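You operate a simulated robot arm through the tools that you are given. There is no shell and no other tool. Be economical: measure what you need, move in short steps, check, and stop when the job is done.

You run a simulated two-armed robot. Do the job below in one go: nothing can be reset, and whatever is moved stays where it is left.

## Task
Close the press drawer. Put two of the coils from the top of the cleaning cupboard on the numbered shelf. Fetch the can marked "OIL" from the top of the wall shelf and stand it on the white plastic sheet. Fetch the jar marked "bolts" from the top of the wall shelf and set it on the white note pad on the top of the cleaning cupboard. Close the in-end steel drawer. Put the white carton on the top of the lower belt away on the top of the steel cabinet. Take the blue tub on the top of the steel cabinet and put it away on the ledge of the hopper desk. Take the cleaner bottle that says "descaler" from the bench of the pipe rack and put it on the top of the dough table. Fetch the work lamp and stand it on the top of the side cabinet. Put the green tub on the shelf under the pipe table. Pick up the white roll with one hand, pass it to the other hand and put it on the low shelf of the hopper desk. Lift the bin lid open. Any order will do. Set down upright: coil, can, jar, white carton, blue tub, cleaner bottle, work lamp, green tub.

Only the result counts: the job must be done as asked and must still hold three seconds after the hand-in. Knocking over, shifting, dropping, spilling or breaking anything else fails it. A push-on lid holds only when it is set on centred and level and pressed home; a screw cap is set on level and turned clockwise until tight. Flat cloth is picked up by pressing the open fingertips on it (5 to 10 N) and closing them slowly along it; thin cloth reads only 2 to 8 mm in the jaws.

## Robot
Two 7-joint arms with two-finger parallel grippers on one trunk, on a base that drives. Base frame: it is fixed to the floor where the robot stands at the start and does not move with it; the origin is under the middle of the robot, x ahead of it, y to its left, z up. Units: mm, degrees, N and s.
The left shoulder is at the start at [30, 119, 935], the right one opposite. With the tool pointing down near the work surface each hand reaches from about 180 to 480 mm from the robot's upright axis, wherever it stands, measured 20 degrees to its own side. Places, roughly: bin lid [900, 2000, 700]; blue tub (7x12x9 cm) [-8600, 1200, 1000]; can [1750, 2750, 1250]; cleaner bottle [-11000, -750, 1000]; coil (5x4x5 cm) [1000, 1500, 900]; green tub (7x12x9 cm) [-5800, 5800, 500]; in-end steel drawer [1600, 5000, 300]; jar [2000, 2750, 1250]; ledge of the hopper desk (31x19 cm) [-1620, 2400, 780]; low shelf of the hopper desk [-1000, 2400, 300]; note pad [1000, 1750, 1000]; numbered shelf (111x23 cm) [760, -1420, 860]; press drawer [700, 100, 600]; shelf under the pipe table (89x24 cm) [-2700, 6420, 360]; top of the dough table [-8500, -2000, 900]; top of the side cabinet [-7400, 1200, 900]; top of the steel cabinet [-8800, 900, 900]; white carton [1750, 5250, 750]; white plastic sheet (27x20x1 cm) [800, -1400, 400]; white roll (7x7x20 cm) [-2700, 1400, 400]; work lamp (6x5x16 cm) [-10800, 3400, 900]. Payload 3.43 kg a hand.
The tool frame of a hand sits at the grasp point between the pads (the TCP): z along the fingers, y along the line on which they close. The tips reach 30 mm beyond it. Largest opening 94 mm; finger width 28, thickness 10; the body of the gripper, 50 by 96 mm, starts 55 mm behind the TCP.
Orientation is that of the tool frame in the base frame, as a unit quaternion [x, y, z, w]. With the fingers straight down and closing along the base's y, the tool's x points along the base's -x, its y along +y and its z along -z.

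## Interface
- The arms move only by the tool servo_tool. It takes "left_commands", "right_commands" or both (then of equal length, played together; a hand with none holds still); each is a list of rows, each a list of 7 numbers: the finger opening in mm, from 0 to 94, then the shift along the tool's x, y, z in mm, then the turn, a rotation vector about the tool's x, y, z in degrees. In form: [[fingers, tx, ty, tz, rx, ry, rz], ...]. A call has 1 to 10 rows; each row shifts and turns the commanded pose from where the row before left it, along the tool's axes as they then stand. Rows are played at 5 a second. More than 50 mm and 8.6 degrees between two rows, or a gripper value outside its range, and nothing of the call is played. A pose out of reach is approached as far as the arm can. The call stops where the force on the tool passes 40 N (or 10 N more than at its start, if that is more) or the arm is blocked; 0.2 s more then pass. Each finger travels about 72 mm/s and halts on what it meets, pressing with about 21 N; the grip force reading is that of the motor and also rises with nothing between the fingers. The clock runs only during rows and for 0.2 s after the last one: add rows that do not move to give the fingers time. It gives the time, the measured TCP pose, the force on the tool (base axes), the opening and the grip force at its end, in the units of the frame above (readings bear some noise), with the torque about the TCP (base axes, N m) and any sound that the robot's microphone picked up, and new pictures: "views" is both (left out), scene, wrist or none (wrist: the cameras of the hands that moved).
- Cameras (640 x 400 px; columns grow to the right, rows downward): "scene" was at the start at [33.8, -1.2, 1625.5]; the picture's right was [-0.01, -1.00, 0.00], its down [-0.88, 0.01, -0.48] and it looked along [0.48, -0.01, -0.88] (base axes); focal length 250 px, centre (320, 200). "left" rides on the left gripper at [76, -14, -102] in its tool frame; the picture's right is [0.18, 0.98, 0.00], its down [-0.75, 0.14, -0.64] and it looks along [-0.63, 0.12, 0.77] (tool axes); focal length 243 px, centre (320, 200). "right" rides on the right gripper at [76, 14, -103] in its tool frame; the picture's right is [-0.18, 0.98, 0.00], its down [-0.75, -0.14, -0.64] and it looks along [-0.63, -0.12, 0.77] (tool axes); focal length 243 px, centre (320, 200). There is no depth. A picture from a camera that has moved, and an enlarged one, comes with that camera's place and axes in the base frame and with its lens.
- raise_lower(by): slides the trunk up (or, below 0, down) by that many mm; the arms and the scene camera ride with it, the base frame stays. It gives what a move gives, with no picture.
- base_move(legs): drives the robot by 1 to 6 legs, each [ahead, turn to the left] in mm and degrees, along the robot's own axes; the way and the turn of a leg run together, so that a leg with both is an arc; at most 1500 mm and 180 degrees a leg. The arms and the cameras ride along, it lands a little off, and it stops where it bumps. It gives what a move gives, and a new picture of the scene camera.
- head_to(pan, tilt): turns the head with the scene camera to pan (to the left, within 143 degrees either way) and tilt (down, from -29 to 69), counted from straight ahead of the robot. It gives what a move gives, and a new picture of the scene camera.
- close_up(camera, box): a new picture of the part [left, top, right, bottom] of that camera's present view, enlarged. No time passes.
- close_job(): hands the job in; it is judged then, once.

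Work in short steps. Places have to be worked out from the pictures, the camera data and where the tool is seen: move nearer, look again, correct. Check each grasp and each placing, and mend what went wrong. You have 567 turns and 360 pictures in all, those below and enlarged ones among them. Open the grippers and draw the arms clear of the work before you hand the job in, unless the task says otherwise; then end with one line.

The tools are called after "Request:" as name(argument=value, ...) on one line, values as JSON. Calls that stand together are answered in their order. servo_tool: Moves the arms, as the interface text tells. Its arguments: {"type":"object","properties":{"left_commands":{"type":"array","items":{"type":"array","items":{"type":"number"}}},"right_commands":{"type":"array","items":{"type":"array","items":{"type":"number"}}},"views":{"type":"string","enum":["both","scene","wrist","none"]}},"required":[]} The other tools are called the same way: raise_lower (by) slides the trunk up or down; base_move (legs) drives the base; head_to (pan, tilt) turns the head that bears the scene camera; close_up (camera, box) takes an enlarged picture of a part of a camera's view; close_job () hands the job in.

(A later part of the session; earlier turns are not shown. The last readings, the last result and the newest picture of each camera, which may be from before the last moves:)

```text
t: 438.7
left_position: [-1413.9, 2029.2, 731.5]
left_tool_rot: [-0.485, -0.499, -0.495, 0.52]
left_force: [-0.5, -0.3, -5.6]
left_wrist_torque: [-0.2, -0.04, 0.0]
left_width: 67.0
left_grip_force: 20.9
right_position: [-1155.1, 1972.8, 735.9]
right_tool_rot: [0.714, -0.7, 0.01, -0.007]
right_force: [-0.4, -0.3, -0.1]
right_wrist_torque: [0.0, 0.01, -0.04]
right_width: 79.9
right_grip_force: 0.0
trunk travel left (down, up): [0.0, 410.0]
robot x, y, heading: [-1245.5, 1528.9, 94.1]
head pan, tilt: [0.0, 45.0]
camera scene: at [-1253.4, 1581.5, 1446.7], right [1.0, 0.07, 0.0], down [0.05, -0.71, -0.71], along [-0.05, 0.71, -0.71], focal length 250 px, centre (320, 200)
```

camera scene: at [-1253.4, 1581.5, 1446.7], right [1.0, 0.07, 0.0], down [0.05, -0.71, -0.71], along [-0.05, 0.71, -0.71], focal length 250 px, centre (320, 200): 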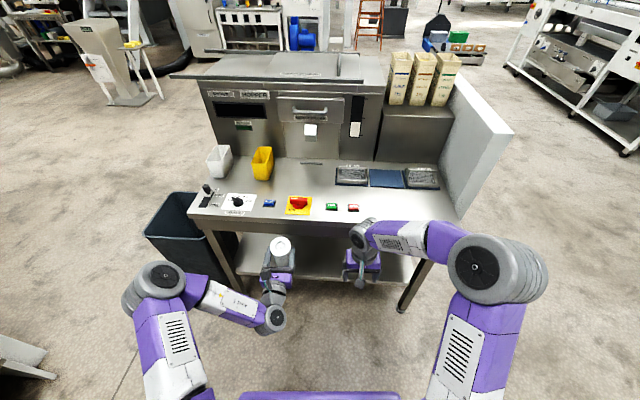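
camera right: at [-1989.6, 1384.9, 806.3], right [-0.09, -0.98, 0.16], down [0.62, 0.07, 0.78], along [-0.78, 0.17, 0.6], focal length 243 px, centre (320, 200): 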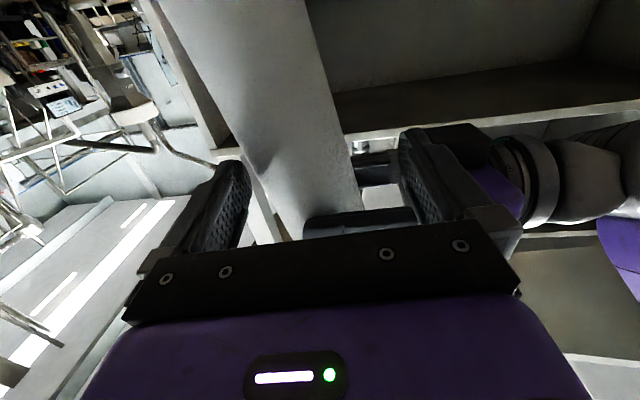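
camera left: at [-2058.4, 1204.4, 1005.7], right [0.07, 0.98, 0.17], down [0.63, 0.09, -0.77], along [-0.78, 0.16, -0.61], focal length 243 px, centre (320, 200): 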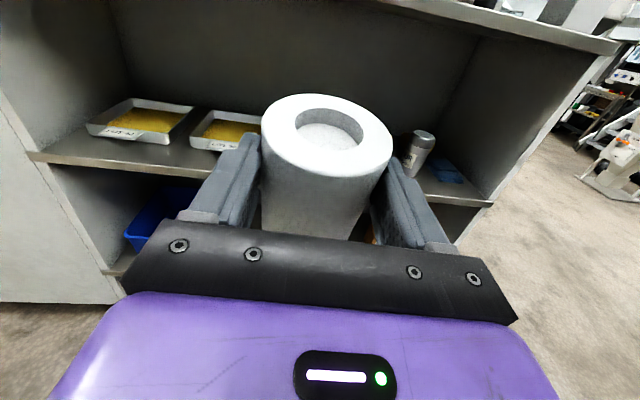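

I retract the right hand so it won't meet the desk edge and lower the left hand with the roll.

Request:
servo_tool(left_commands=[[0, -40, 0, 0, 0, 0, 0], [0, -40, 0, 0, 0, 0, 0], [0, -40, 0, 0, 0, 0, 0], [0, -40, 0, 0, 0, 0, 0], [0, -40, 0, 0, 0, 0, 0], [0, -15, 0, 0, 0, 0, 0]], right_commands=[[80, 40, 0, -20, 0, 0, 0], [80, 40, 0, -20, 0, 0, 0], [80, 40, 0, -20, 0, 0, 0], [80, 40, 0, -20, 0, 0, 0], [80, 30, 0, -20, 0, 0, 0], [80, 0, 0, 0, 0, 0, 0]], views="both")

```text
t: 440.1
left_position: [-1417.0, 2034.5, 517.6]
left_tool_rot: [-0.485, -0.499, -0.495, 0.52]
left_force: [-0.2, 0.7, -4.8]
left_wrist_torque: [-0.18, -0.04, 0.01]
left_width: 66.6
left_grip_force: 21.4
right_position: [-1155.4, 1782.1, 839.3]
right_tool_rot: [0.713, -0.701, 0.01, -0.007]
right_force: [0.5, -0.3, 0.7]
right_wrist_torque: [0.0, 0.02, 0.0]
right_width: 80.1
right_grip_force: 0.1
trunk travel left (down, up): [0.0, 410.0]
robot x, y, heading: [-1250.8, 1530.2, 94.2]
head pan, tilt: [0.0, 45.0]
camera scene: at [-1253.5, 1581.4, 1446.7], right [1.0, 0.07, 0.0], down [0.05, -0.71, -0.71], along [-0.05, 0.71, -0.71], focal length 250 px, centre (320, 200)
camera right: at [-1170.8, 1707.6, 941.0], right [-0.99, 0.16, -0.02], down [0.11, 0.76, 0.64], along [0.12, 0.63, -0.77], focal length 243 px, centre (320, 200)
camera left: at [-1427.7, 1930.2, 590.1], right [0.98, 0.03, 0.17], down [0.16, -0.61, -0.77], along [0.08, 0.79, -0.61], focal length 243 px, centre (320, 200)
```

scene: 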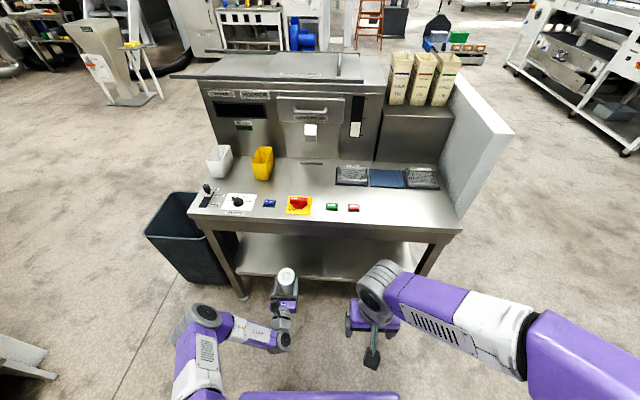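
right: 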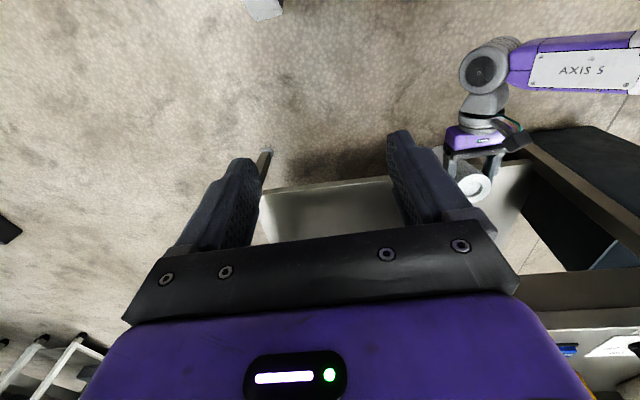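
left: 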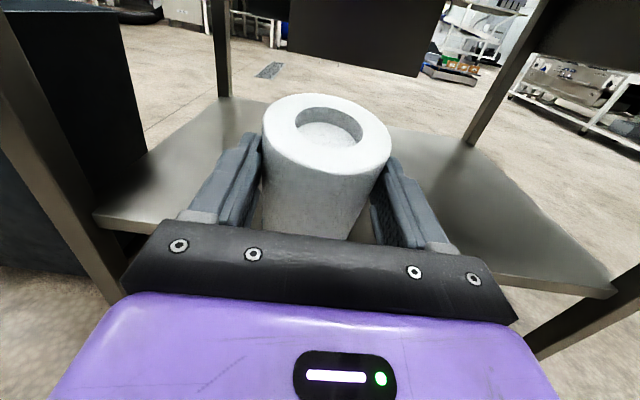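

The shelf front edge is at y≈2180. I drive 250 mm in so the roll is about 110 mm inside.

Request:
base_move(legs=[[250, -2]])

Request:
servo_tool(left_commands=[[0, -10, 0, 0, 0, 0, 0], [0, -8, 0, 0, 0, 0, 0], [0, -5, 0, 0, 0, 0, 0], [0, -5, 0, 0, 0, 0, 0], [0, -5, 0, 0, 0, 0, 0], [0, -5, 0, 0, 0, 0, 0]], views="wrist")

```text
t: 441.9
left_position: [-1416.6, 2292.0, 515.7]
left_tool_rot: [-0.492, -0.493, -0.502, 0.513]
left_force: [0.7, -0.1, -5.6]
left_wrist_torque: [-0.22, 0.02, -0.02]
left_width: 66.6
left_grip_force: 21.0
right_position: [-1160.8, 2032.5, 839.6]
right_tool_rot: [-0.704, 0.71, -0.01, 0.006]
right_force: [-0.5, 0.1, -0.6]
right_wrist_torque: [-0.01, -0.01, 0.0]
right_width: 80.3
right_grip_force: 0.0
trunk travel left (down, up): [0.0, 410.0]
robot x, y, heading: [-1260.5, 1781.3, 92.5]
head pan, tilt: [0.0, 45.0]
camera scene: at [-1266.1, 1833.3, 1446.7], right [1.0, 0.04, 0.0], down [0.03, -0.71, -0.71], along [-0.03, 0.71, -0.71], focal length 250 px, centre (320, 200)
```

scene: 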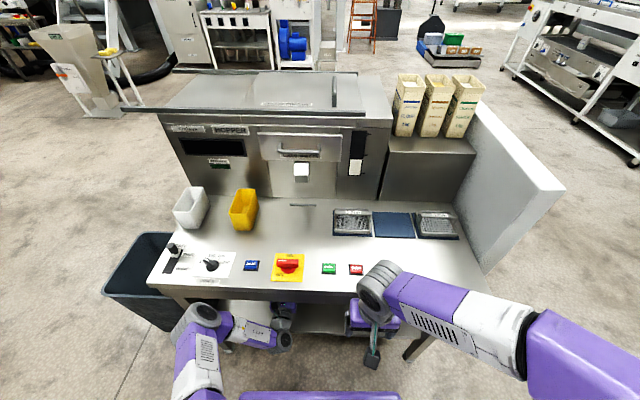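

```text
t: 443.3
left_position: [-1415.3, 2292.4, 478.0]
left_tool_rot: [-0.493, -0.492, -0.503, 0.512]
left_force: [-1.1, 0.3, -4.7]
left_wrist_torque: [-0.22, -0.05, 0.04]
left_width: 66.8
left_grip_force: 20.9
right_position: [-1161.1, 2033.0, 839.0]
right_tool_rot: [-0.703, 0.711, -0.009, 0.007]
right_force: [0.4, -0.5, -0.6]
right_wrist_torque: [0.0, -0.03, 0.04]
right_width: 79.7
right_grip_force: 0.1
trunk travel left (down, up): [0.0, 410.0]
robot x, y, heading: [-1259.9, 1781.8, 92.2]
head pan, tilt: [0.0, 45.0]
camera left: at [-1429.7, 2187.9, 551.9], right [0.98, 0.0, 0.17], down [0.14, -0.62, -0.77], along [0.1, 0.79, -0.61], focal length 243 px, centre (320, 200)
```

left: 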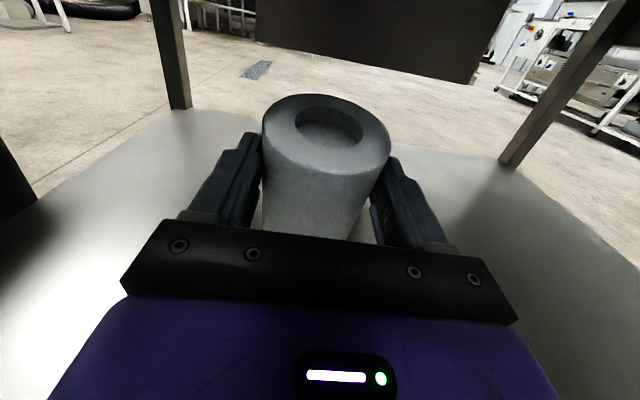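

Not yet down. I continue lowering gently until contact.

Request:
servo_tool(left_commands=[[0, -4, 0, 0, 0, 0, 0], [0, -4, 0, 0, 0, 0, 0], [0, -4, 0, 0, 0, 0, 0], [0, -4, 0, 0, 0, 0, 0], [0, -3, 0, 0, 0, 0, 0], [0, -3, 0, 0, 0, 0, 0], [0, -3, 0, 0, 0, 0, 0], [0, -3, 0, 0, 0, 0, 0]], views="none")

```text
t: 445.1
left_position: [-1417.1, 2293.5, 451.9]
left_tool_rot: [-0.492, -0.491, -0.503, 0.513]
left_force: [4.5, 0.4, 17.4]
left_wrist_torque: [0.43, -0.7, -0.13]
left_width: 67.1
left_grip_force: 20.6
right_position: [-1161.8, 2030.2, 840.6]
right_tool_rot: [-0.703, 0.711, -0.009, 0.007]
right_force: [0.9, -0.7, -0.3]
right_wrist_torque: [0.01, -0.01, 0.0]
right_width: 79.9
right_grip_force: 0.1
trunk travel left (down, up): [0.0, 410.0]
robot x, y, heading: [-1258.1, 1782.1, 92.2]
head pan, tilt: [0.0, 45.0]
```

Request:
servo_tool(left_commands=[[0, -3, 0, 0, 0, 0, 0], [0, -3, 0, 0, 0, 0, 0], [0, -2, 0, 0, 0, 0, 0]], views="wrist")

```text
t: 445.9
left_position: [-1416.6, 2292.0, 443.7]
left_tool_rot: [-0.492, -0.491, -0.504, 0.513]
left_force: [4.3, 0.4, 18.3]
left_wrist_torque: [0.38, -0.64, -0.09]
left_width: 66.7
left_grip_force: 21.6
right_position: [-1161.0, 2030.8, 839.6]
right_tool_rot: [-0.703, 0.711, -0.009, 0.007]
right_force: [0.9, -0.1, -0.3]
right_wrist_torque: [0.01, 0.0, 0.01]
right_width: 80.0
right_grip_force: 0.0
trunk travel left (down, up): [0.0, 410.0]
robot x, y, heading: [-1262.9, 1783.2, 92.4]
head pan, tilt: [0.0, 45.0]
camera left: at [-1430.8, 2188.1, 517.1], right [0.98, 0.0, 0.17], down [0.14, -0.62, -0.78], along [0.11, 0.79, -0.61], focal length 243 px, centre (320, 200)
```

left: 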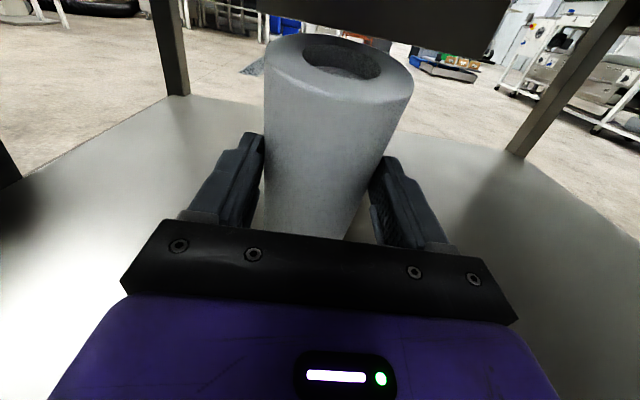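

The roll stands on the shelf. I open gently and check.

Request:
servo_tool(left_commands=[[72, 0, 0, 0, 0, 0, 0], [76, 0, 0, 0, 0, 0, 0], [84, 0, 0, 0, 0, 0, 0], [94, 0, 0, 0, 0, 0, 0], [94, 0, 0, 0, 0, 0, 0]], views="wrist")

```text
t: 447.1
left_position: [-1417.4, 2293.4, 442.5]
left_tool_rot: [-0.493, -0.492, -0.503, 0.512]
left_force: [-0.5, 0.6, 0.0]
left_wrist_torque: [0.02, 0.02, 0.01]
left_width: 93.9
left_grip_force: 0.0
right_position: [-1160.1, 2031.9, 839.4]
right_tool_rot: [-0.703, 0.711, -0.009, 0.007]
right_force: [-0.9, -0.2, -0.1]
right_wrist_torque: [-0.02, -0.03, 0.02]
right_width: 79.9
right_grip_force: 0.1
trunk travel left (down, up): [0.0, 410.0]
robot x, y, heading: [-1258.3, 1778.5, 92.6]
head pan, tilt: [0.0, 45.0]
camera left: at [-1431.0, 2188.6, 516.4], right [0.98, 0.0, 0.17], down [0.14, -0.62, -0.77], along [0.1, 0.79, -0.61], focal length 243 px, centre (320, 200)
```

left: 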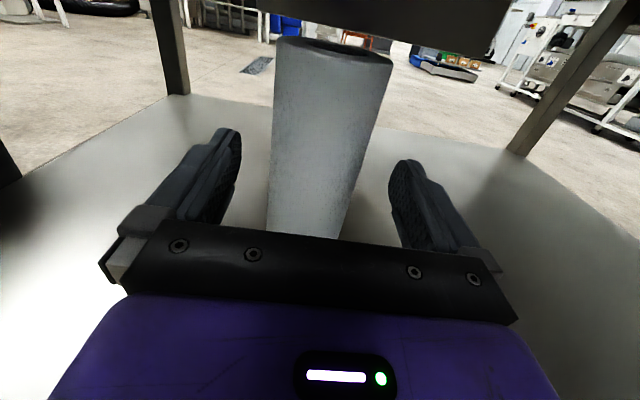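

It settled upright, with clearance on both sides. I back out straight.

Request:
base_move(legs=[[-350, 0]])

Request:
close_up(camera="left", box=[0, 0, 640, 400])

```text
t: 449.4
left_position: [-1402.6, 1940.8, 441.8]
left_tool_rot: [-0.492, -0.492, -0.503, 0.513]
left_force: [-0.2, -0.3, -0.1]
left_wrist_torque: [0.03, 0.0, 0.01]
left_width: 93.7
left_grip_force: 0.1
right_position: [-1146.5, 1678.7, 839.4]
right_tool_rot: [-0.704, 0.711, -0.009, 0.007]
right_force: [0.5, 0.7, -0.3]
right_wrist_torque: [-0.01, 0.0, 0.0]
right_width: 80.1
right_grip_force: 0.0
trunk travel left (down, up): [0.0, 410.0]
robot x, y, heading: [-1248.1, 1429.8, 92.2]
head pan, tilt: [0.0, 45.0]
camera scene: at [-1251.3, 1479.0, 1446.8], right [1.0, 0.04, 0.0], down [0.03, -0.71, -0.71], along [-0.03, 0.71, -0.71], focal length 250 px, centre (320, 200)
```

scene: 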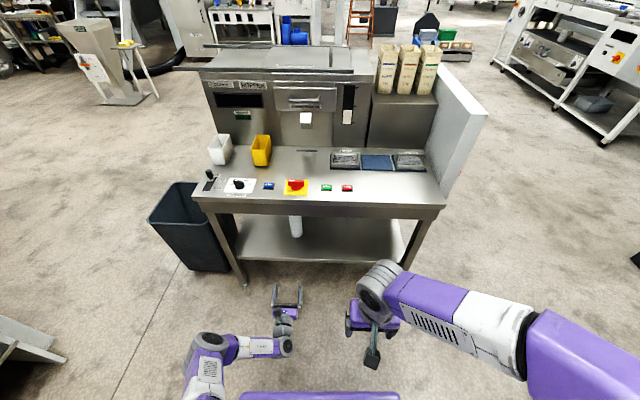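

```text
1.00 times, centred on (320, 200) of left (not enlarged: the box is as wide or as high as the picture)
camera zoom: at [-1416.6, 1835.3, 516.5], right [0.98, 0.0, 0.17], down [0.14, -0.62, -0.77], along [0.1, 0.79, -0.61], focal length 243 px, centre (320, 200)
```

zoom: 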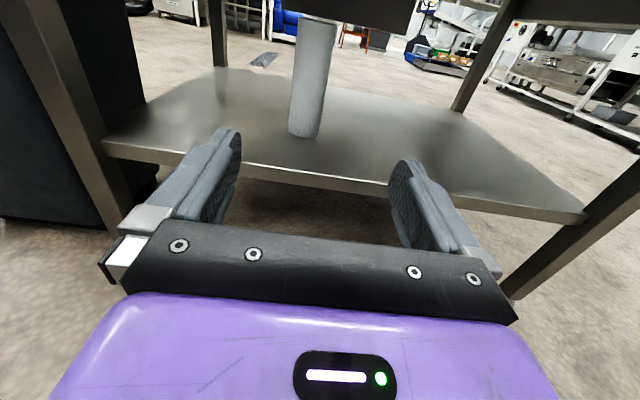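

The roll is in place on the low shelf. Next: the in-end steel drawer and the white carton near (1700,5100). I raise the trunk and drive there.

Request:
raise_lower(by=200)

Request:
base_move(legs=[[0, -72], [1100, 0], [0, 53.5], [1300, 0], [1300, 0], [450, 0]])

Request:
head_to(pan=-50, tilt=30)

```text
t: 451.6
left_position: [-1402.8, 1939.1, 642.8]
left_tool_rot: [-0.491, -0.493, -0.502, 0.514]
left_force: [0.4, -0.2, -0.5]
left_wrist_torque: [0.0, -0.01, -0.02]
left_width: 94.3
left_grip_force: 0.0
right_position: [-1146.4, 1678.7, 1038.9]
right_tool_rot: [-0.704, 0.711, -0.009, 0.006]
right_force: [-1.0, 0.5, -1.5]
right_wrist_torque: [0.02, 0.01, -0.01]
right_width: 80.1
right_grip_force: 0.1
trunk travel left (down, up): [-200.0, 210.0]
robot x, y, heading: [-1249.4, 1430.5, 92.4]
head pan, tilt: [0.0, 45.0]
```

```text
t: 477.5
left_position: [681.2, 5281.6, 642.0]
left_tool_rot: [0.568, 0.403, 0.581, -0.421]
left_force: [-0.2, -0.3, -0.4]
left_wrist_torque: [0.01, -0.02, -0.03]
left_width: 93.9
left_grip_force: 0.0
right_position: [837.8, 4951.5, 1039.7]
right_tool_rot: [-0.575, 0.818, -0.01, 0.005]
right_force: [0.3, 0.9, -0.7]
right_wrist_torque: [-0.02, 0.01, -0.01]
right_width: 79.9
right_grip_force: 0.1
trunk travel left (down, up): [-200.0, 210.0]
robot x, y, heading: [656.4, 4748.2, 73.2]
head pan, tilt: [0.0, 45.0]
camera scene: at [673.2, 4797.4, 1646.7], right [0.96, -0.29, 0.0], down [-0.21, -0.68, -0.71], along [0.21, 0.68, -0.71], focal length 250 px, centre (320, 200)
```

scene: 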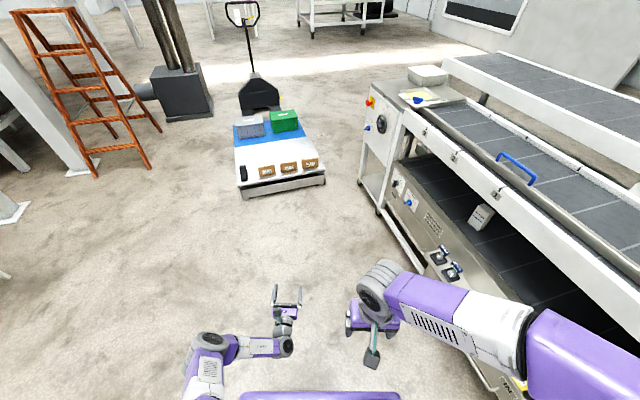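

```text
t: 478.7
left_position: [682.2, 5282.4, 643.0]
left_tool_rot: [0.568, 0.403, 0.581, -0.421]
left_force: [-0.8, -0.2, -0.1]
left_wrist_torque: [0.02, 0.01, 0.02]
left_width: 94.0
left_grip_force: 0.0
right_position: [837.1, 4951.2, 1038.9]
right_tool_rot: [-0.575, 0.818, -0.01, 0.005]
right_force: [0.4, -0.2, -0.6]
right_wrist_torque: [0.01, -0.02, 0.02]
right_width: 80.2
right_grip_force: 0.0
trunk travel left (down, up): [-200.0, 210.0]
robot x, y, heading: [657.6, 4747.8, 73.1]
head pan, tilt: [-50.0, 30.0]
camera scene: at [732.5, 4754.5, 1669.4], right [0.39, -0.92, 0.0], down [-0.46, -0.2, -0.87], along [0.8, 0.34, -0.5], focal length 250 px, centre (320, 200)
```

scene: 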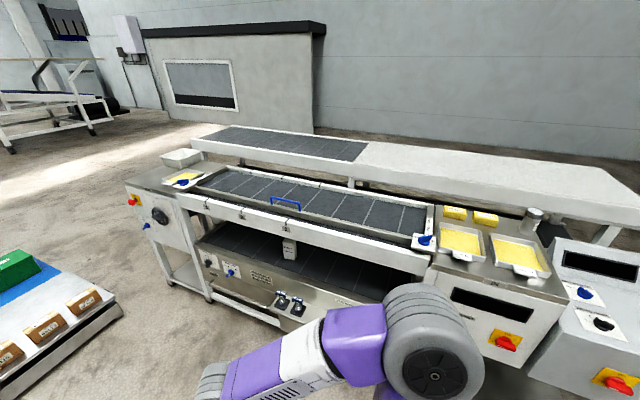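

The carton is on the lower belt at about (1592,5293). I move to face the machine from the west.

Request:
base_move(legs=[[350, 10], [0, -83]])

Request:
head_to(pan=0, tilt=42)

```text
t: 484.5
left_position: [1248.6, 5219.7, 643.6]
left_tool_rot: [0.696, -0.017, 0.718, 0.01]
left_force: [0.7, -0.1, 0.0]
left_wrist_torque: [-0.02, -0.03, 0.02]
left_width: 93.8
left_grip_force: 0.0
right_position: [975.8, 4976.2, 1040.2]
right_tool_rot: [0.028, 1.0, -0.01, -0.002]
right_force: [0.6, -0.4, 0.2]
right_wrist_torque: [-0.02, 0.03, -0.04]
right_width: 80.3
right_grip_force: 0.1
trunk travel left (down, up): [-200.0, 210.0]
robot x, y, heading: [733.1, 5087.0, -0.2]
head pan, tilt: [-50.0, 30.0]
camera scene: at [757.0, 5019.0, 1669.4], right [-0.77, -0.64, 0.0], down [-0.32, 0.38, -0.87], along [0.55, -0.67, -0.5], focal length 250 px, centre (320, 200)
```

scene: 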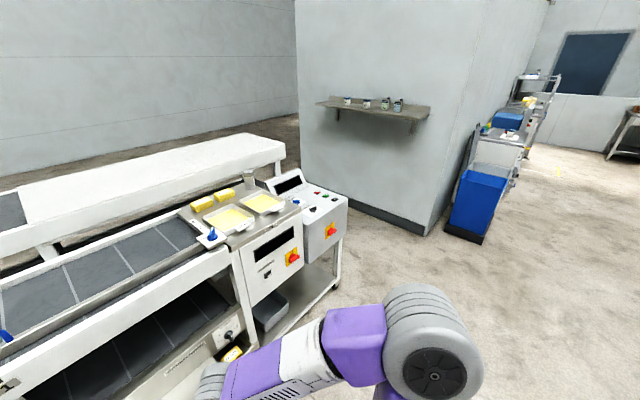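

```text
t: 485.7
left_position: [1250.2, 5220.5, 641.4]
left_tool_rot: [0.696, -0.015, 0.718, 0.009]
left_force: [0.4, -0.9, 0.1]
left_wrist_torque: [0.0, 0.05, 0.01]
left_width: 94.1
left_grip_force: 0.1
right_position: [977.2, 4976.5, 1039.4]
right_tool_rot: [0.028, 1.0, -0.011, -0.002]
right_force: [0.0, 0.2, -0.8]
right_wrist_torque: [-0.01, -0.02, -0.03]
right_width: 80.2
right_grip_force: 0.0
trunk travel left (down, up): [-200.0, 210.0]
robot x, y, heading: [728.9, 5089.4, -0.2]
head pan, tilt: [0.0, 42.0]
camera scene: at [782.8, 5088.2, 1651.1], right [-0.01, -1.0, 0.0], down [-0.67, 0.0, -0.74], along [0.74, 0.0, -0.67], focal length 250 px, centre (320, 200)
```

scene: 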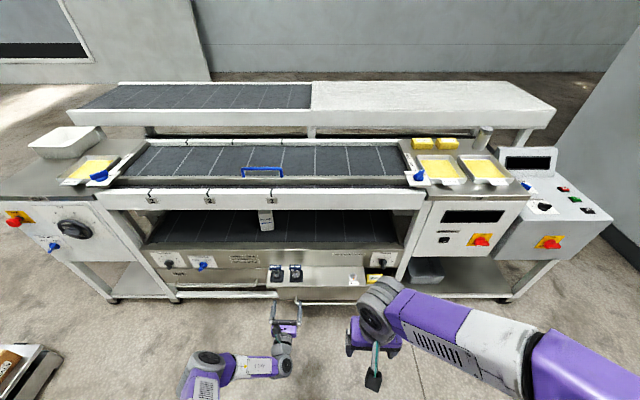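

Request:
close_up(camera="scene", box=[130, 190, 430, 310])

Request:
close_up(camera="left", box=[0, 0, 640, 400])

```text
2.13 times, centred on (280, 250) of scene
camera zoom: at [782.8, 5088.2, 1651.1], right [-0.01, -1.0, 0.0], down [-0.67, 0.0, -0.74], along [0.74, 0.0, -0.67], focal length 534 px, centre (405, 93)
```

zoom: 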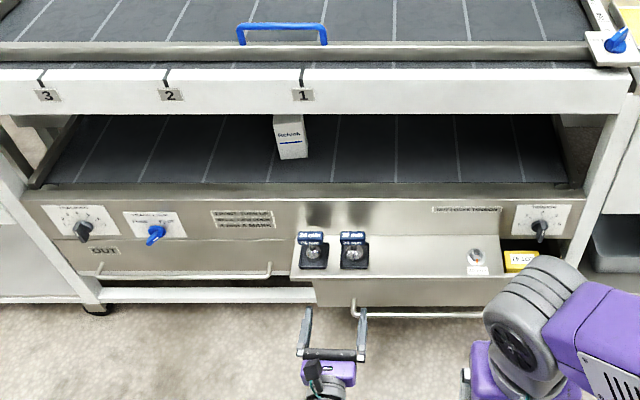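

```text
1.00 times, centred on (320, 200) of left (not enlarged: the box is as wide or as high as the picture)
camera zoom: at [1143.6, 5237.7, 716.4], right [-0.04, -0.98, 0.17], down [-0.62, -0.11, -0.77], along [0.78, -0.14, -0.61], focal length 243 px, centre (320, 200)
```

zoom: 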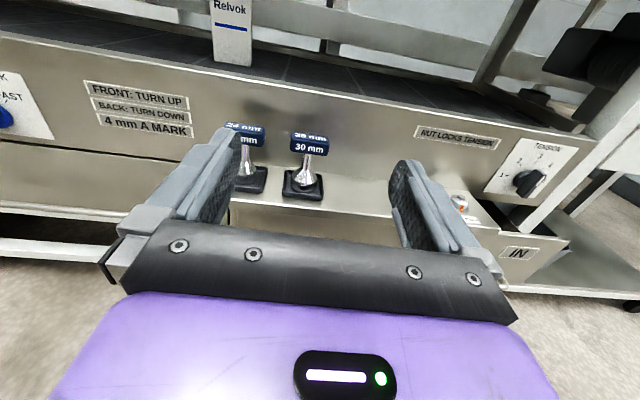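

The "IN" drawer is pulled out about 100 mm, with small dies standing in it. Its front is near x≈1427, z≈340–490. I lower the trunk, close the left fingers and will push its front slowly with them.

Request:
raise_lower(by=-200)

Request:
servo_tool(left_commands=[[0, 0, 30, 0, 0, 0, 0], [0, 0, 30, 0, 0, 0, 0], [0, 0, 30, 0, 0, 0, 0], [0, 0, 0, 0, 0, 0, 0]], views="wrist")

```text
t: 487.9
left_position: [1248.4, 5219.9, 443.8]
left_tool_rot: [0.695, -0.016, 0.718, 0.009]
left_force: [-0.6, -0.1, 0.0]
left_wrist_torque: [-0.02, 0.02, 0.02]
left_width: 94.1
left_grip_force: 0.1
right_position: [975.9, 4976.3, 839.8]
right_tool_rot: [0.027, 1.0, -0.011, -0.002]
right_force: [-0.4, 0.2, -0.6]
right_wrist_torque: [-0.02, -0.03, 0.0]
right_width: 80.0
right_grip_force: 0.1
trunk travel left (down, up): [0.0, 410.0]
robot x, y, heading: [730.4, 5088.1, -0.4]
head pan, tilt: [0.0, 42.0]
```

```text
t: 488.9
left_position: [1246.1, 5131.8, 442.4]
left_tool_rot: [0.696, -0.017, 0.718, 0.01]
left_force: [0.2, -0.6, -0.6]
left_wrist_torque: [0.01, -0.01, -0.01]
left_width: 0.2
left_grip_force: 21.2
right_position: [977.2, 4974.9, 839.3]
right_tool_rot: [0.028, 1.0, -0.011, -0.002]
right_force: [1.0, 0.0, -0.3]
right_wrist_torque: [0.0, -0.01, -0.02]
right_width: 80.0
right_grip_force: 0.1
trunk travel left (down, up): [0.0, 410.0]
robot x, y, heading: [728.9, 5087.2, -0.4]
head pan, tilt: [0.0, 42.0]
camera left: at [1139.8, 5149.7, 516.0], right [-0.04, -0.98, 0.17], down [-0.62, -0.11, -0.77], along [0.78, -0.14, -0.61], focal length 243 px, centre (320, 200)
```

left: 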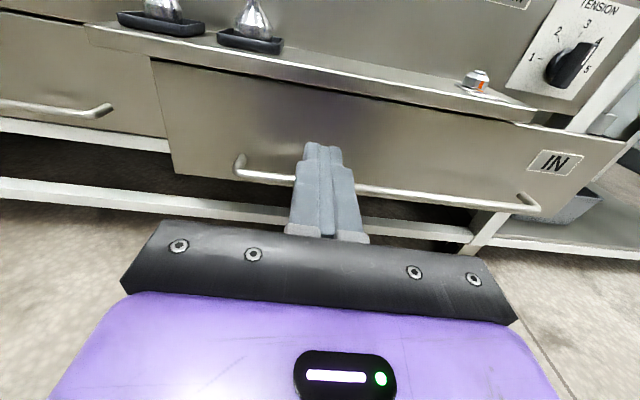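

Now it's clear: the dies stand on a fixed ledge; the drawer front (with the IN label and bar handle at z≈353) protrudes ~100 mm. I set the hand at z≈405, pull it in, and drive closer before pushing with the arm.

Request:
servo_tool(left_commands=[[0, -20, 10, -35, 0, 0, 0], [0, -18, 10, -35, 0, 0, 0], [0, 0, 10, -30, 0, 0, 0], [0, 0, 0, 0, 0, 0, 0]], views="none")

Request:
base_move(legs=[[190, 0]])

```text
t: 489.9
left_position: [1198.5, 5121.0, 425.0]
left_tool_rot: [0.697, -0.017, 0.717, 0.011]
left_force: [1.1, -1.3, 0.7]
left_wrist_torque: [0.0, 0.0, -0.01]
left_width: 0.0
left_grip_force: 20.6
left hand out of reach, approached as far as the arm can: row 1, 2, 3
right_position: [975.2, 4976.2, 839.7]
right_tool_rot: [0.028, 1.0, -0.012, -0.001]
right_force: [0.2, 0.8, 0.1]
right_wrist_torque: [0.0, 0.04, 0.03]
right_width: 79.8
right_grip_force: 0.1
trunk travel left (down, up): [0.0, 410.0]
robot x, y, heading: [733.3, 5087.3, -0.2]
head pan, tilt: [0.0, 42.0]
```

```text
t: 491.4
left_position: [1386.9, 5119.8, 426.0]
left_tool_rot: [0.697, -0.017, 0.717, 0.011]
left_force: [-1.2, 0.2, -0.4]
left_wrist_torque: [0.0, 0.0, 0.0]
left_width: 0.0
left_grip_force: 21.4
right_position: [1163.5, 4975.2, 838.3]
right_tool_rot: [0.028, 1.0, -0.011, -0.002]
right_force: [0.3, 0.2, -0.4]
right_wrist_torque: [0.0, -0.01, -0.02]
right_width: 80.1
right_grip_force: 0.1
trunk travel left (down, up): [0.0, 410.0]
robot x, y, heading: [920.7, 5086.6, -0.1]
head pan, tilt: [0.0, 42.0]
camera scene: at [971.4, 5087.1, 1451.1], right [-0.01, -1.0, 0.0], down [-0.67, 0.0, -0.74], along [0.74, -0.01, -0.67], focal length 250 px, centre (320, 200)
```

scene: 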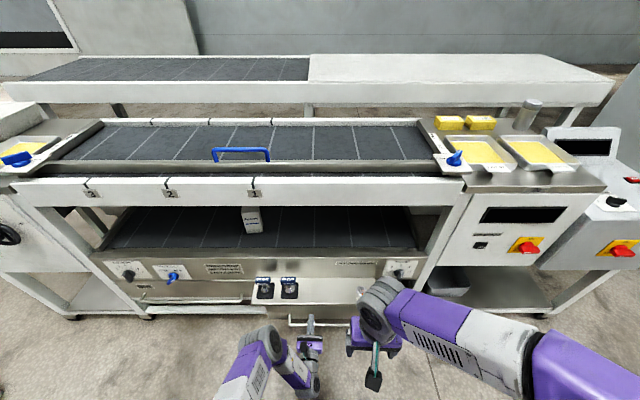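

I push forward slowly with the arm.

Request:
servo_tool(left_commands=[[0, 0, 0, 12, 0, 0, 0], [0, 0, 0, 12, 0, 0, 0], [0, 0, 0, 12, 0, 0, 0], [0, 0, 0, 12, 0, 0, 0], [0, 0, 0, 12, 0, 0, 0], [0, 0, 0, 12, 0, 0, 0], [0, 0, 0, 12, 0, 0, 0], [0, 0, 0, 0, 0, 0, 0]], views="wrist")

```text
t: 493.2
left_position: [1472.6, 5117.1, 430.6]
left_tool_rot: [0.698, -0.019, 0.715, 0.013]
left_force: [-0.1, -0.3, -0.2]
left_wrist_torque: [0.02, -0.01, 0.0]
left_width: 0.0
left_grip_force: 21.2
right_position: [1163.2, 4974.6, 840.9]
right_tool_rot: [0.029, 1.0, -0.01, -0.002]
right_force: [0.2, -0.4, 1.0]
right_wrist_torque: [-0.01, 0.0, -0.01]
right_width: 80.1
right_grip_force: 0.1
trunk travel left (down, up): [0.0, 410.0]
robot x, y, heading: [918.1, 5087.6, -0.7]
head pan, tilt: [0.0, 42.0]
camera left: at [1367.7, 5134.5, 504.3], right [-0.05, -0.98, 0.18], down [-0.63, -0.11, -0.77], along [0.78, -0.15, -0.61], focal length 243 px, centre (320, 200)
```

left: 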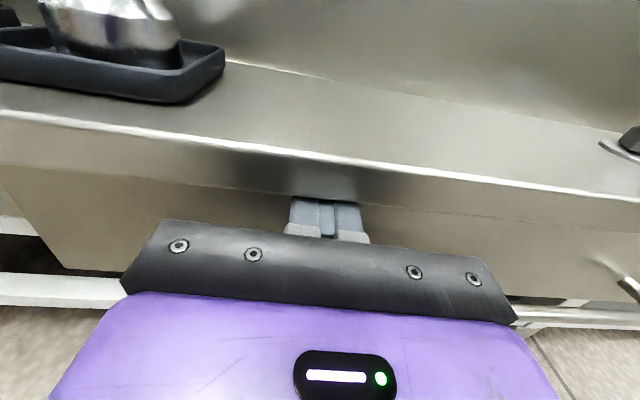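

The drawer is moving in (front now ≈1486), but the camera nears the ledge. I pull back, drop to the bar handle's height and push there.

Request:
servo_tool(left_commands=[[0, 0, 0, -30, 0, 0, 0], [0, 0, 0, -40, 0, 0, 0], [0, 0, 0, -20, 0, 0, 0], [0, -25, 0, 0, 0, 0, 0], [0, -25, 0, 0, 0, 0, 0], [0, -25, 0, 0, 0, 0, 0], [0, 0, 0, 0, 0, 0, 0]], views="wrist")

```text
t: 494.8
left_position: [1382.8, 5124.4, 423.3]
left_tool_rot: [0.697, -0.019, 0.717, 0.012]
left_force: [0.4, -0.2, 0.3]
left_wrist_torque: [-0.02, 0.02, -0.04]
left_width: 0.0
left_grip_force: 20.7
left hand out of reach, approached as far as the arm can: row 4, 5, 6
right_position: [1164.5, 4973.8, 839.4]
right_tool_rot: [0.029, 1.0, -0.011, -0.003]
right_force: [0.1, 1.3, -0.1]
right_wrist_torque: [-0.01, 0.03, -0.01]
right_width: 80.2
right_grip_force: 0.1
trunk travel left (down, up): [0.0, 410.0]
robot x, y, heading: [919.2, 5089.8, -0.4]
head pan, tilt: [0.0, 42.0]
camera left: at [1278.3, 5142.8, 498.0], right [-0.05, -0.98, 0.17], down [-0.63, -0.11, -0.77], along [0.78, -0.15, -0.61], focal length 243 px, centre (320, 200)
```

left: 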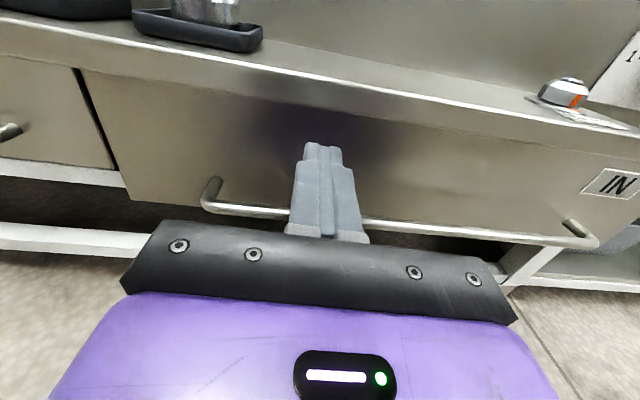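

The hand can't go lower there. The drawer front's right end (IN label, y≈4750–4860) lies beyond the ledge, so I'll push there. I reposition the base.

Request:
base_move(legs=[[-250, 0], [0, -90], [320, 0], [0, 90], [180, 0]])

Request:
close_up(camera="left", box=[0, 0, 640, 400])

```text
t: 506.9
left_position: [1333.6, 4811.0, 424.4]
left_tool_rot: [0.698, -0.011, 0.716, 0.006]
left_force: [0.6, 1.0, 0.3]
left_wrist_torque: [0.0, 0.02, 0.0]
left_width: 0.1
left_grip_force: 20.9
right_position: [1117.4, 4657.2, 838.9]
right_tool_rot: [0.02, 1.0, -0.011, -0.002]
right_force: [0.2, 0.2, -0.2]
right_wrist_torque: [-0.03, 0.01, -0.03]
right_width: 79.9
right_grip_force: 0.1
trunk travel left (down, up): [0.0, 410.0]
robot x, y, heading: [866.4, 4767.1, 0.6]
head pan, tilt: [0.0, 42.0]
camera scene: at [922.2, 4765.8, 1451.1], right [0.01, -1.0, 0.0], down [-0.67, -0.01, -0.74], along [0.74, 0.01, -0.67], focal length 250 px, centre (320, 200)
```

scene: 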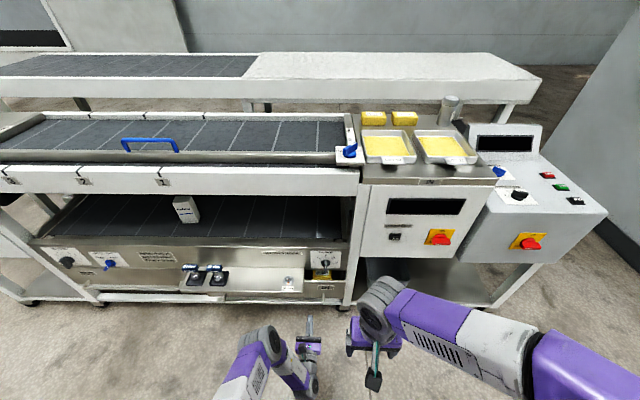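

```text
1.00 times, centred on (320, 200) of left (not enlarged: the box is as wide or as high as the picture)
camera zoom: at [1227.9, 4827.4, 497.9], right [-0.03, -0.98, 0.18], down [-0.62, -0.12, -0.77], along [0.78, -0.13, -0.61], focal length 243 px, centre (320, 200)
```

zoom: 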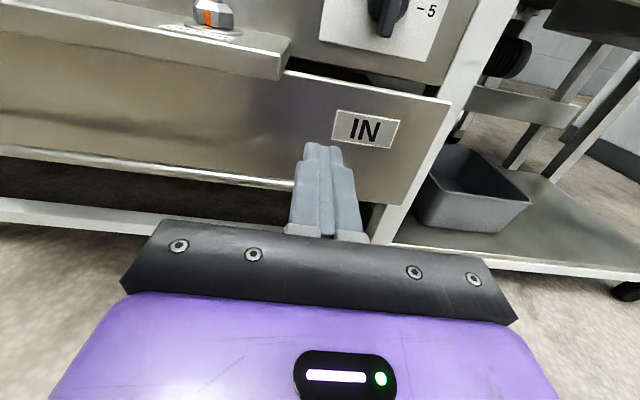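

I shift 20 mm to the right to stay clear of the ledge, drive 100 mm closer and push.

Request:
servo_tool(left_commands=[[0, 0, 22, 0, 0, 0, 0], [0, 0, 0, 0, 0, 0, 0]], views="none")

Request:
base_move(legs=[[95, 0]])

Request:
servo_tool(left_commands=[[0, 0, 0, 12, 0, 0, 0], [0, 0, 0, 12, 0, 0, 0], [0, 0, 0, 12, 0, 0, 0], [0, 0, 0, 12, 0, 0, 0], [0, 0, 0, 12, 0, 0, 0], [0, 0, 0, 12, 0, 0, 0], [0, 0, 0, 0, 0, 0, 0]], views="wrist")

```text
t: 507.6
left_position: [1333.6, 4810.7, 423.0]
left_tool_rot: [0.698, -0.012, 0.716, 0.005]
left_force: [-0.2, 0.5, -0.8]
left_wrist_torque: [-0.01, 0.0, -0.02]
left_width: 0.1
left_grip_force: 20.9
left hand out of reach, approached as far as the arm can: row 1
right_position: [1117.6, 4657.2, 839.7]
right_tool_rot: [0.019, 1.0, -0.011, -0.002]
right_force: [-0.1, 0.3, 0.7]
right_wrist_torque: [0.04, -0.01, 0.01]
right_width: 79.9
right_grip_force: 0.1
trunk travel left (down, up): [0.0, 410.0]
robot x, y, heading: [872.1, 4765.1, 0.7]
head pan, tilt: [0.0, 42.0]
```

```text
t: 508.7
left_position: [1433.0, 4811.5, 423.6]
left_tool_rot: [0.698, -0.011, 0.716, 0.005]
left_force: [0.6, -0.1, -0.2]
left_wrist_torque: [0.02, -0.02, -0.02]
left_width: 0.0
left_grip_force: 20.6
right_position: [1217.9, 4659.3, 840.2]
right_tool_rot: [0.021, 1.0, -0.012, -0.003]
right_force: [-0.4, -0.7, 0.1]
right_wrist_torque: [-0.01, 0.0, 0.01]
right_width: 79.9
right_grip_force: 0.1
trunk travel left (down, up): [0.0, 410.0]
robot x, y, heading: [970.4, 4764.4, 0.5]
head pan, tilt: [0.0, 42.0]
camera scene: at [1021.7, 4766.9, 1451.1], right [0.01, -1.0, 0.0], down [-0.67, -0.01, -0.74], along [0.74, 0.01, -0.67], focal length 250 px, centre (320, 200)
```

scene: 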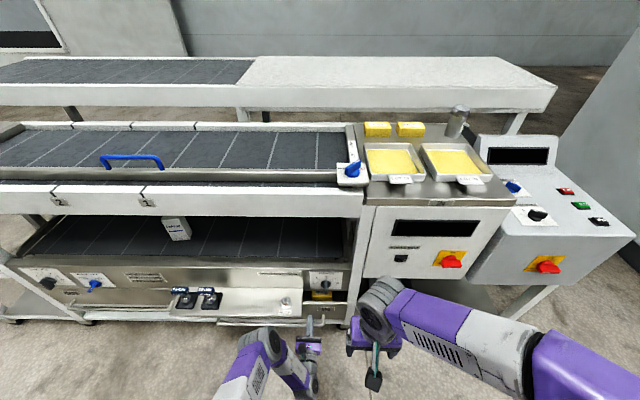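

```text
t: 510.1
left_position: [1495.3, 4810.4, 423.1]
left_tool_rot: [0.698, -0.011, 0.716, 0.003]
left_force: [-8.0, 0.0, 4.9]
left_wrist_torque: [0.26, 0.08, 0.43]
left_width: 0.2
left_grip_force: 20.6
right_position: [1215.0, 4657.2, 839.9]
right_tool_rot: [0.02, 1.0, -0.011, -0.002]
right_force: [0.3, -0.1, -0.4]
right_wrist_torque: [-0.03, 0.02, -0.01]
right_width: 80.3
right_grip_force: 0.1
trunk travel left (down, up): [0.0, 410.0]
robot x, y, heading: [967.8, 4765.8, 0.9]
head pan, tilt: [0.0, 42.0]
stopped in row 6 (left hand): the force on the tool passed its limit at 55 N (the readings are from after the stop); the commanded pose is now the measured one
camera left: at [1389.9, 4826.3, 498.0], right [-0.03, -0.98, 0.17], down [-0.62, -0.12, -0.77], along [0.78, -0.13, -0.61], focal length 243 px, centre (320, 200)
```

left: 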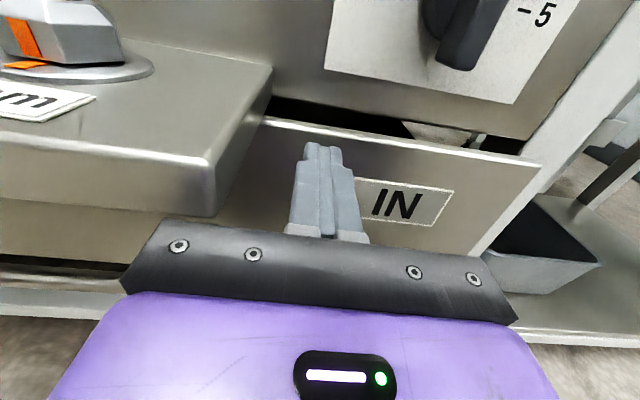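

The gripper body met the ledge's corner. I back off a little, turn 3° right to shift the hand ~27 mm and push again.

Request:
base_move(legs=[[-60, 0], [0, -3.5]])

Request:
servo_tool(left_commands=[[0, 0, 0, 12, 0, 0, 0], [0, 0, 0, 12, 0, 0, 0], [0, 0, 0, 12, 0, 0, 0], [0, 0, 0, 12, 0, 0, 0], [0, 0, 0, 12, 0, 0, 0], [0, 0, 0, 10, 0, 0, 0], [0, 0, 0, 0, 0, 0, 0]], views="wrist")

```text
t: 511.5
left_position: [1438.9, 4779.5, 423.5]
left_tool_rot: [0.698, -0.032, 0.715, 0.025]
left_force: [0.1, 0.2, -0.5]
left_wrist_torque: [0.0, 0.03, -0.03]
left_width: 0.0
left_grip_force: 21.1
right_position: [1150.9, 4644.0, 839.6]
right_tool_rot: [0.049, 0.999, -0.011, -0.003]
right_force: [-0.1, 0.4, 0.6]
right_wrist_torque: [-0.02, -0.02, -0.03]
right_width: 79.9
right_grip_force: 0.1
trunk travel left (down, up): [0.0, 410.0]
robot x, y, heading: [910.3, 4764.2, -2.6]
head pan, tilt: [0.0, 42.0]
camera scene: at [962.0, 4763.6, 1451.1], right [-0.05, -1.0, 0.0], down [-0.67, 0.03, -0.74], along [0.74, -0.04, -0.67], focal length 250 px, centre (320, 200)
```

scene: 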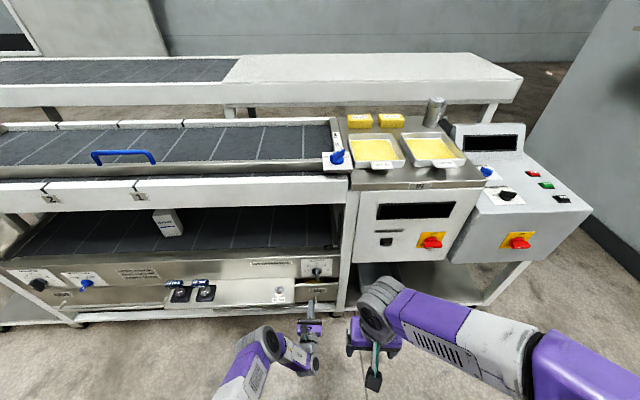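

```text
t: 513.1
left_position: [1506.6, 4764.8, 444.6]
left_tool_rot: [0.697, -0.032, 0.716, 0.025]
left_force: [-0.3, 0.4, -0.9]
left_wrist_torque: [0.01, 0.01, 0.0]
left_width: 0.2
left_grip_force: 21.4
left hand out of reach, approached as far as the arm can: row 3, 4, 5, 6
right_position: [1150.1, 4643.1, 839.5]
right_tool_rot: [0.048, 0.999, -0.011, -0.003]
right_force: [-0.3, -0.1, 0.4]
right_wrist_torque: [-0.01, 0.0, -0.04]
right_width: 79.8
right_grip_force: 0.0
trunk travel left (down, up): [0.0, 410.0]
robot x, y, heading: [908.2, 4765.7, -2.8]
head pan, tilt: [0.0, 42.0]
camera left: at [1402.5, 4787.1, 518.3], right [-0.08, -0.98, 0.17], down [-0.63, -0.08, -0.77], along [0.77, -0.17, -0.61], focal length 243 px, centre (320, 200)
```

left: 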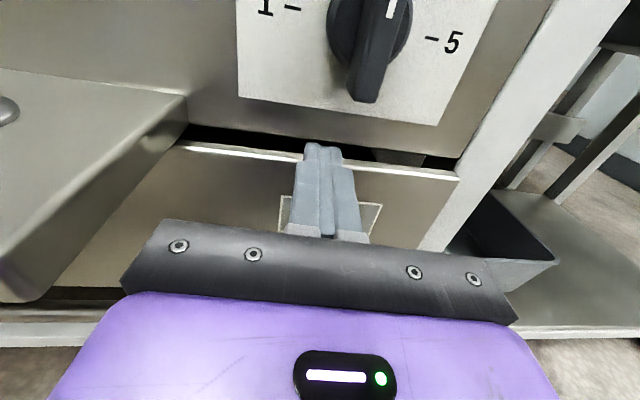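

At its reach limit the hand rose a little. I pull the arm in, lower it, and let the base do the pushing.

Request:
servo_tool(left_commands=[[0, 0, -5, -35, 0, 0, 0], [0, -10, -5, -35, 0, 0, 0], [0, -15, 0, 0, 0, 0, 0], [0, 0, 0, 0, 0, 0, 0]], views="none")

Request:
base_move(legs=[[70, 0]])

```text
t: 514.1
left_position: [1437.4, 4784.2, 421.5]
left_tool_rot: [0.698, -0.033, 0.715, 0.025]
left_force: [0.4, 0.2, -0.6]
left_wrist_torque: [-0.01, -0.02, -0.02]
left_width: 0.0
left_grip_force: 21.1
left hand out of reach, approached as far as the arm can: row 3
right_position: [1150.4, 4643.4, 839.7]
right_tool_rot: [0.049, 0.999, -0.011, -0.003]
right_force: [-0.6, 0.3, 0.7]
right_wrist_torque: [0.01, 0.0, -0.03]
right_width: 80.0
right_grip_force: 0.0
trunk travel left (down, up): [0.0, 410.0]
robot x, y, heading: [910.0, 4768.5, -2.7]
head pan, tilt: [0.0, 42.0]
```

```text
t: 515.1
left_position: [1506.9, 4779.9, 420.9]
left_tool_rot: [0.698, -0.033, 0.715, 0.026]
left_force: [-0.6, 0.4, 0.2]
left_wrist_torque: [0.02, -0.01, -0.04]
left_width: 0.0
left_grip_force: 20.7
right_position: [1219.5, 4639.0, 840.0]
right_tool_rot: [0.05, 0.999, -0.011, -0.003]
right_force: [0.5, -0.6, -0.4]
right_wrist_torque: [0.0, 0.0, -0.02]
right_width: 80.1
right_grip_force: 0.1
trunk travel left (down, up): [0.0, 410.0]
robot x, y, heading: [979.9, 4763.2, -3.1]
head pan, tilt: [0.0, 42.0]
camera scene: at [1032.5, 4759.6, 1451.0], right [-0.05, -1.0, 0.0], down [-0.67, 0.03, -0.74], along [0.74, -0.04, -0.67], focal length 250 px, centre (320, 200)
```

scene: 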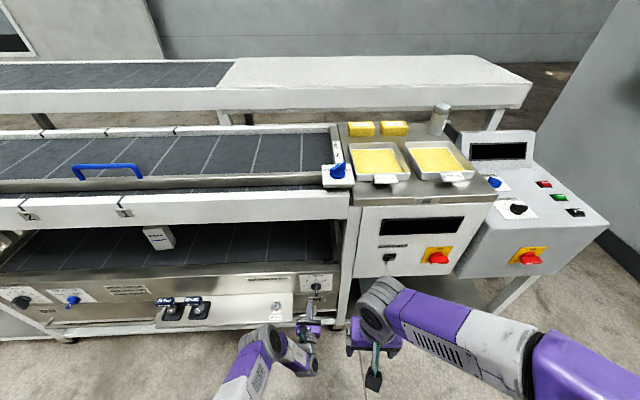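

Now I push on by servo until it resists.

Request:
servo_tool(left_commands=[[0, 0, 0, 10, 0, 0, 0], [0, 0, 0, 10, 0, 0, 0], [0, 0, 0, 10, 0, 0, 0], [0, 0, 0, 10, 0, 0, 0], [0, 0, 0, 10, 0, 0, 0], [0, 0, 0, 10, 0, 0, 0]], views="wrist")

```text
t: 515.9
left_position: [1527.9, 4775.7, 424.1]
left_tool_rot: [0.699, -0.032, 0.714, 0.025]
left_force: [-15.2, 3.7, 11.9]
left_wrist_torque: [0.13, -0.21, 0.25]
left_width: 0.0
left_grip_force: 20.8
left hand out of reach, approached as far as the arm can: row 4
right_position: [1218.1, 4640.0, 841.1]
right_tool_rot: [0.05, 0.999, -0.011, -0.001]
right_force: [-0.3, -0.2, 0.0]
right_wrist_torque: [0.0, 0.01, 0.02]
right_width: 80.2
right_grip_force: 0.0
trunk travel left (down, up): [0.0, 410.0]
robot x, y, heading: [977.3, 4762.5, -2.8]
head pan, tilt: [0.0, 42.0]
stopped in row 4 (left hand): the force on the tool passed its limit at 51 N (the readings are from after the stop); the commanded pose is now the measured one
camera left: at [1424.0, 4798.6, 499.1], right [-0.08, -0.98, 0.17], down [-0.63, -0.08, -0.77], along [0.77, -0.18, -0.62], focal length 243 px, centre (320, 200)
```

left: 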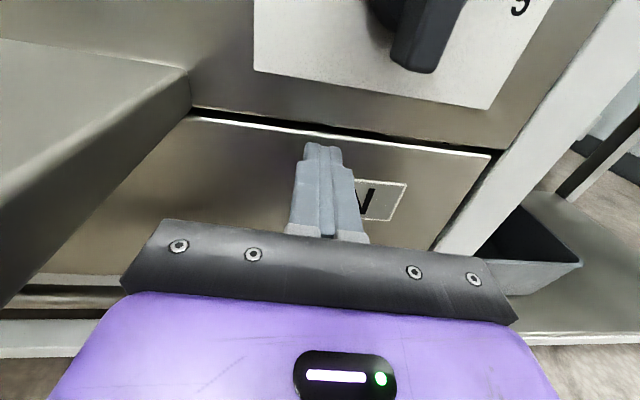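

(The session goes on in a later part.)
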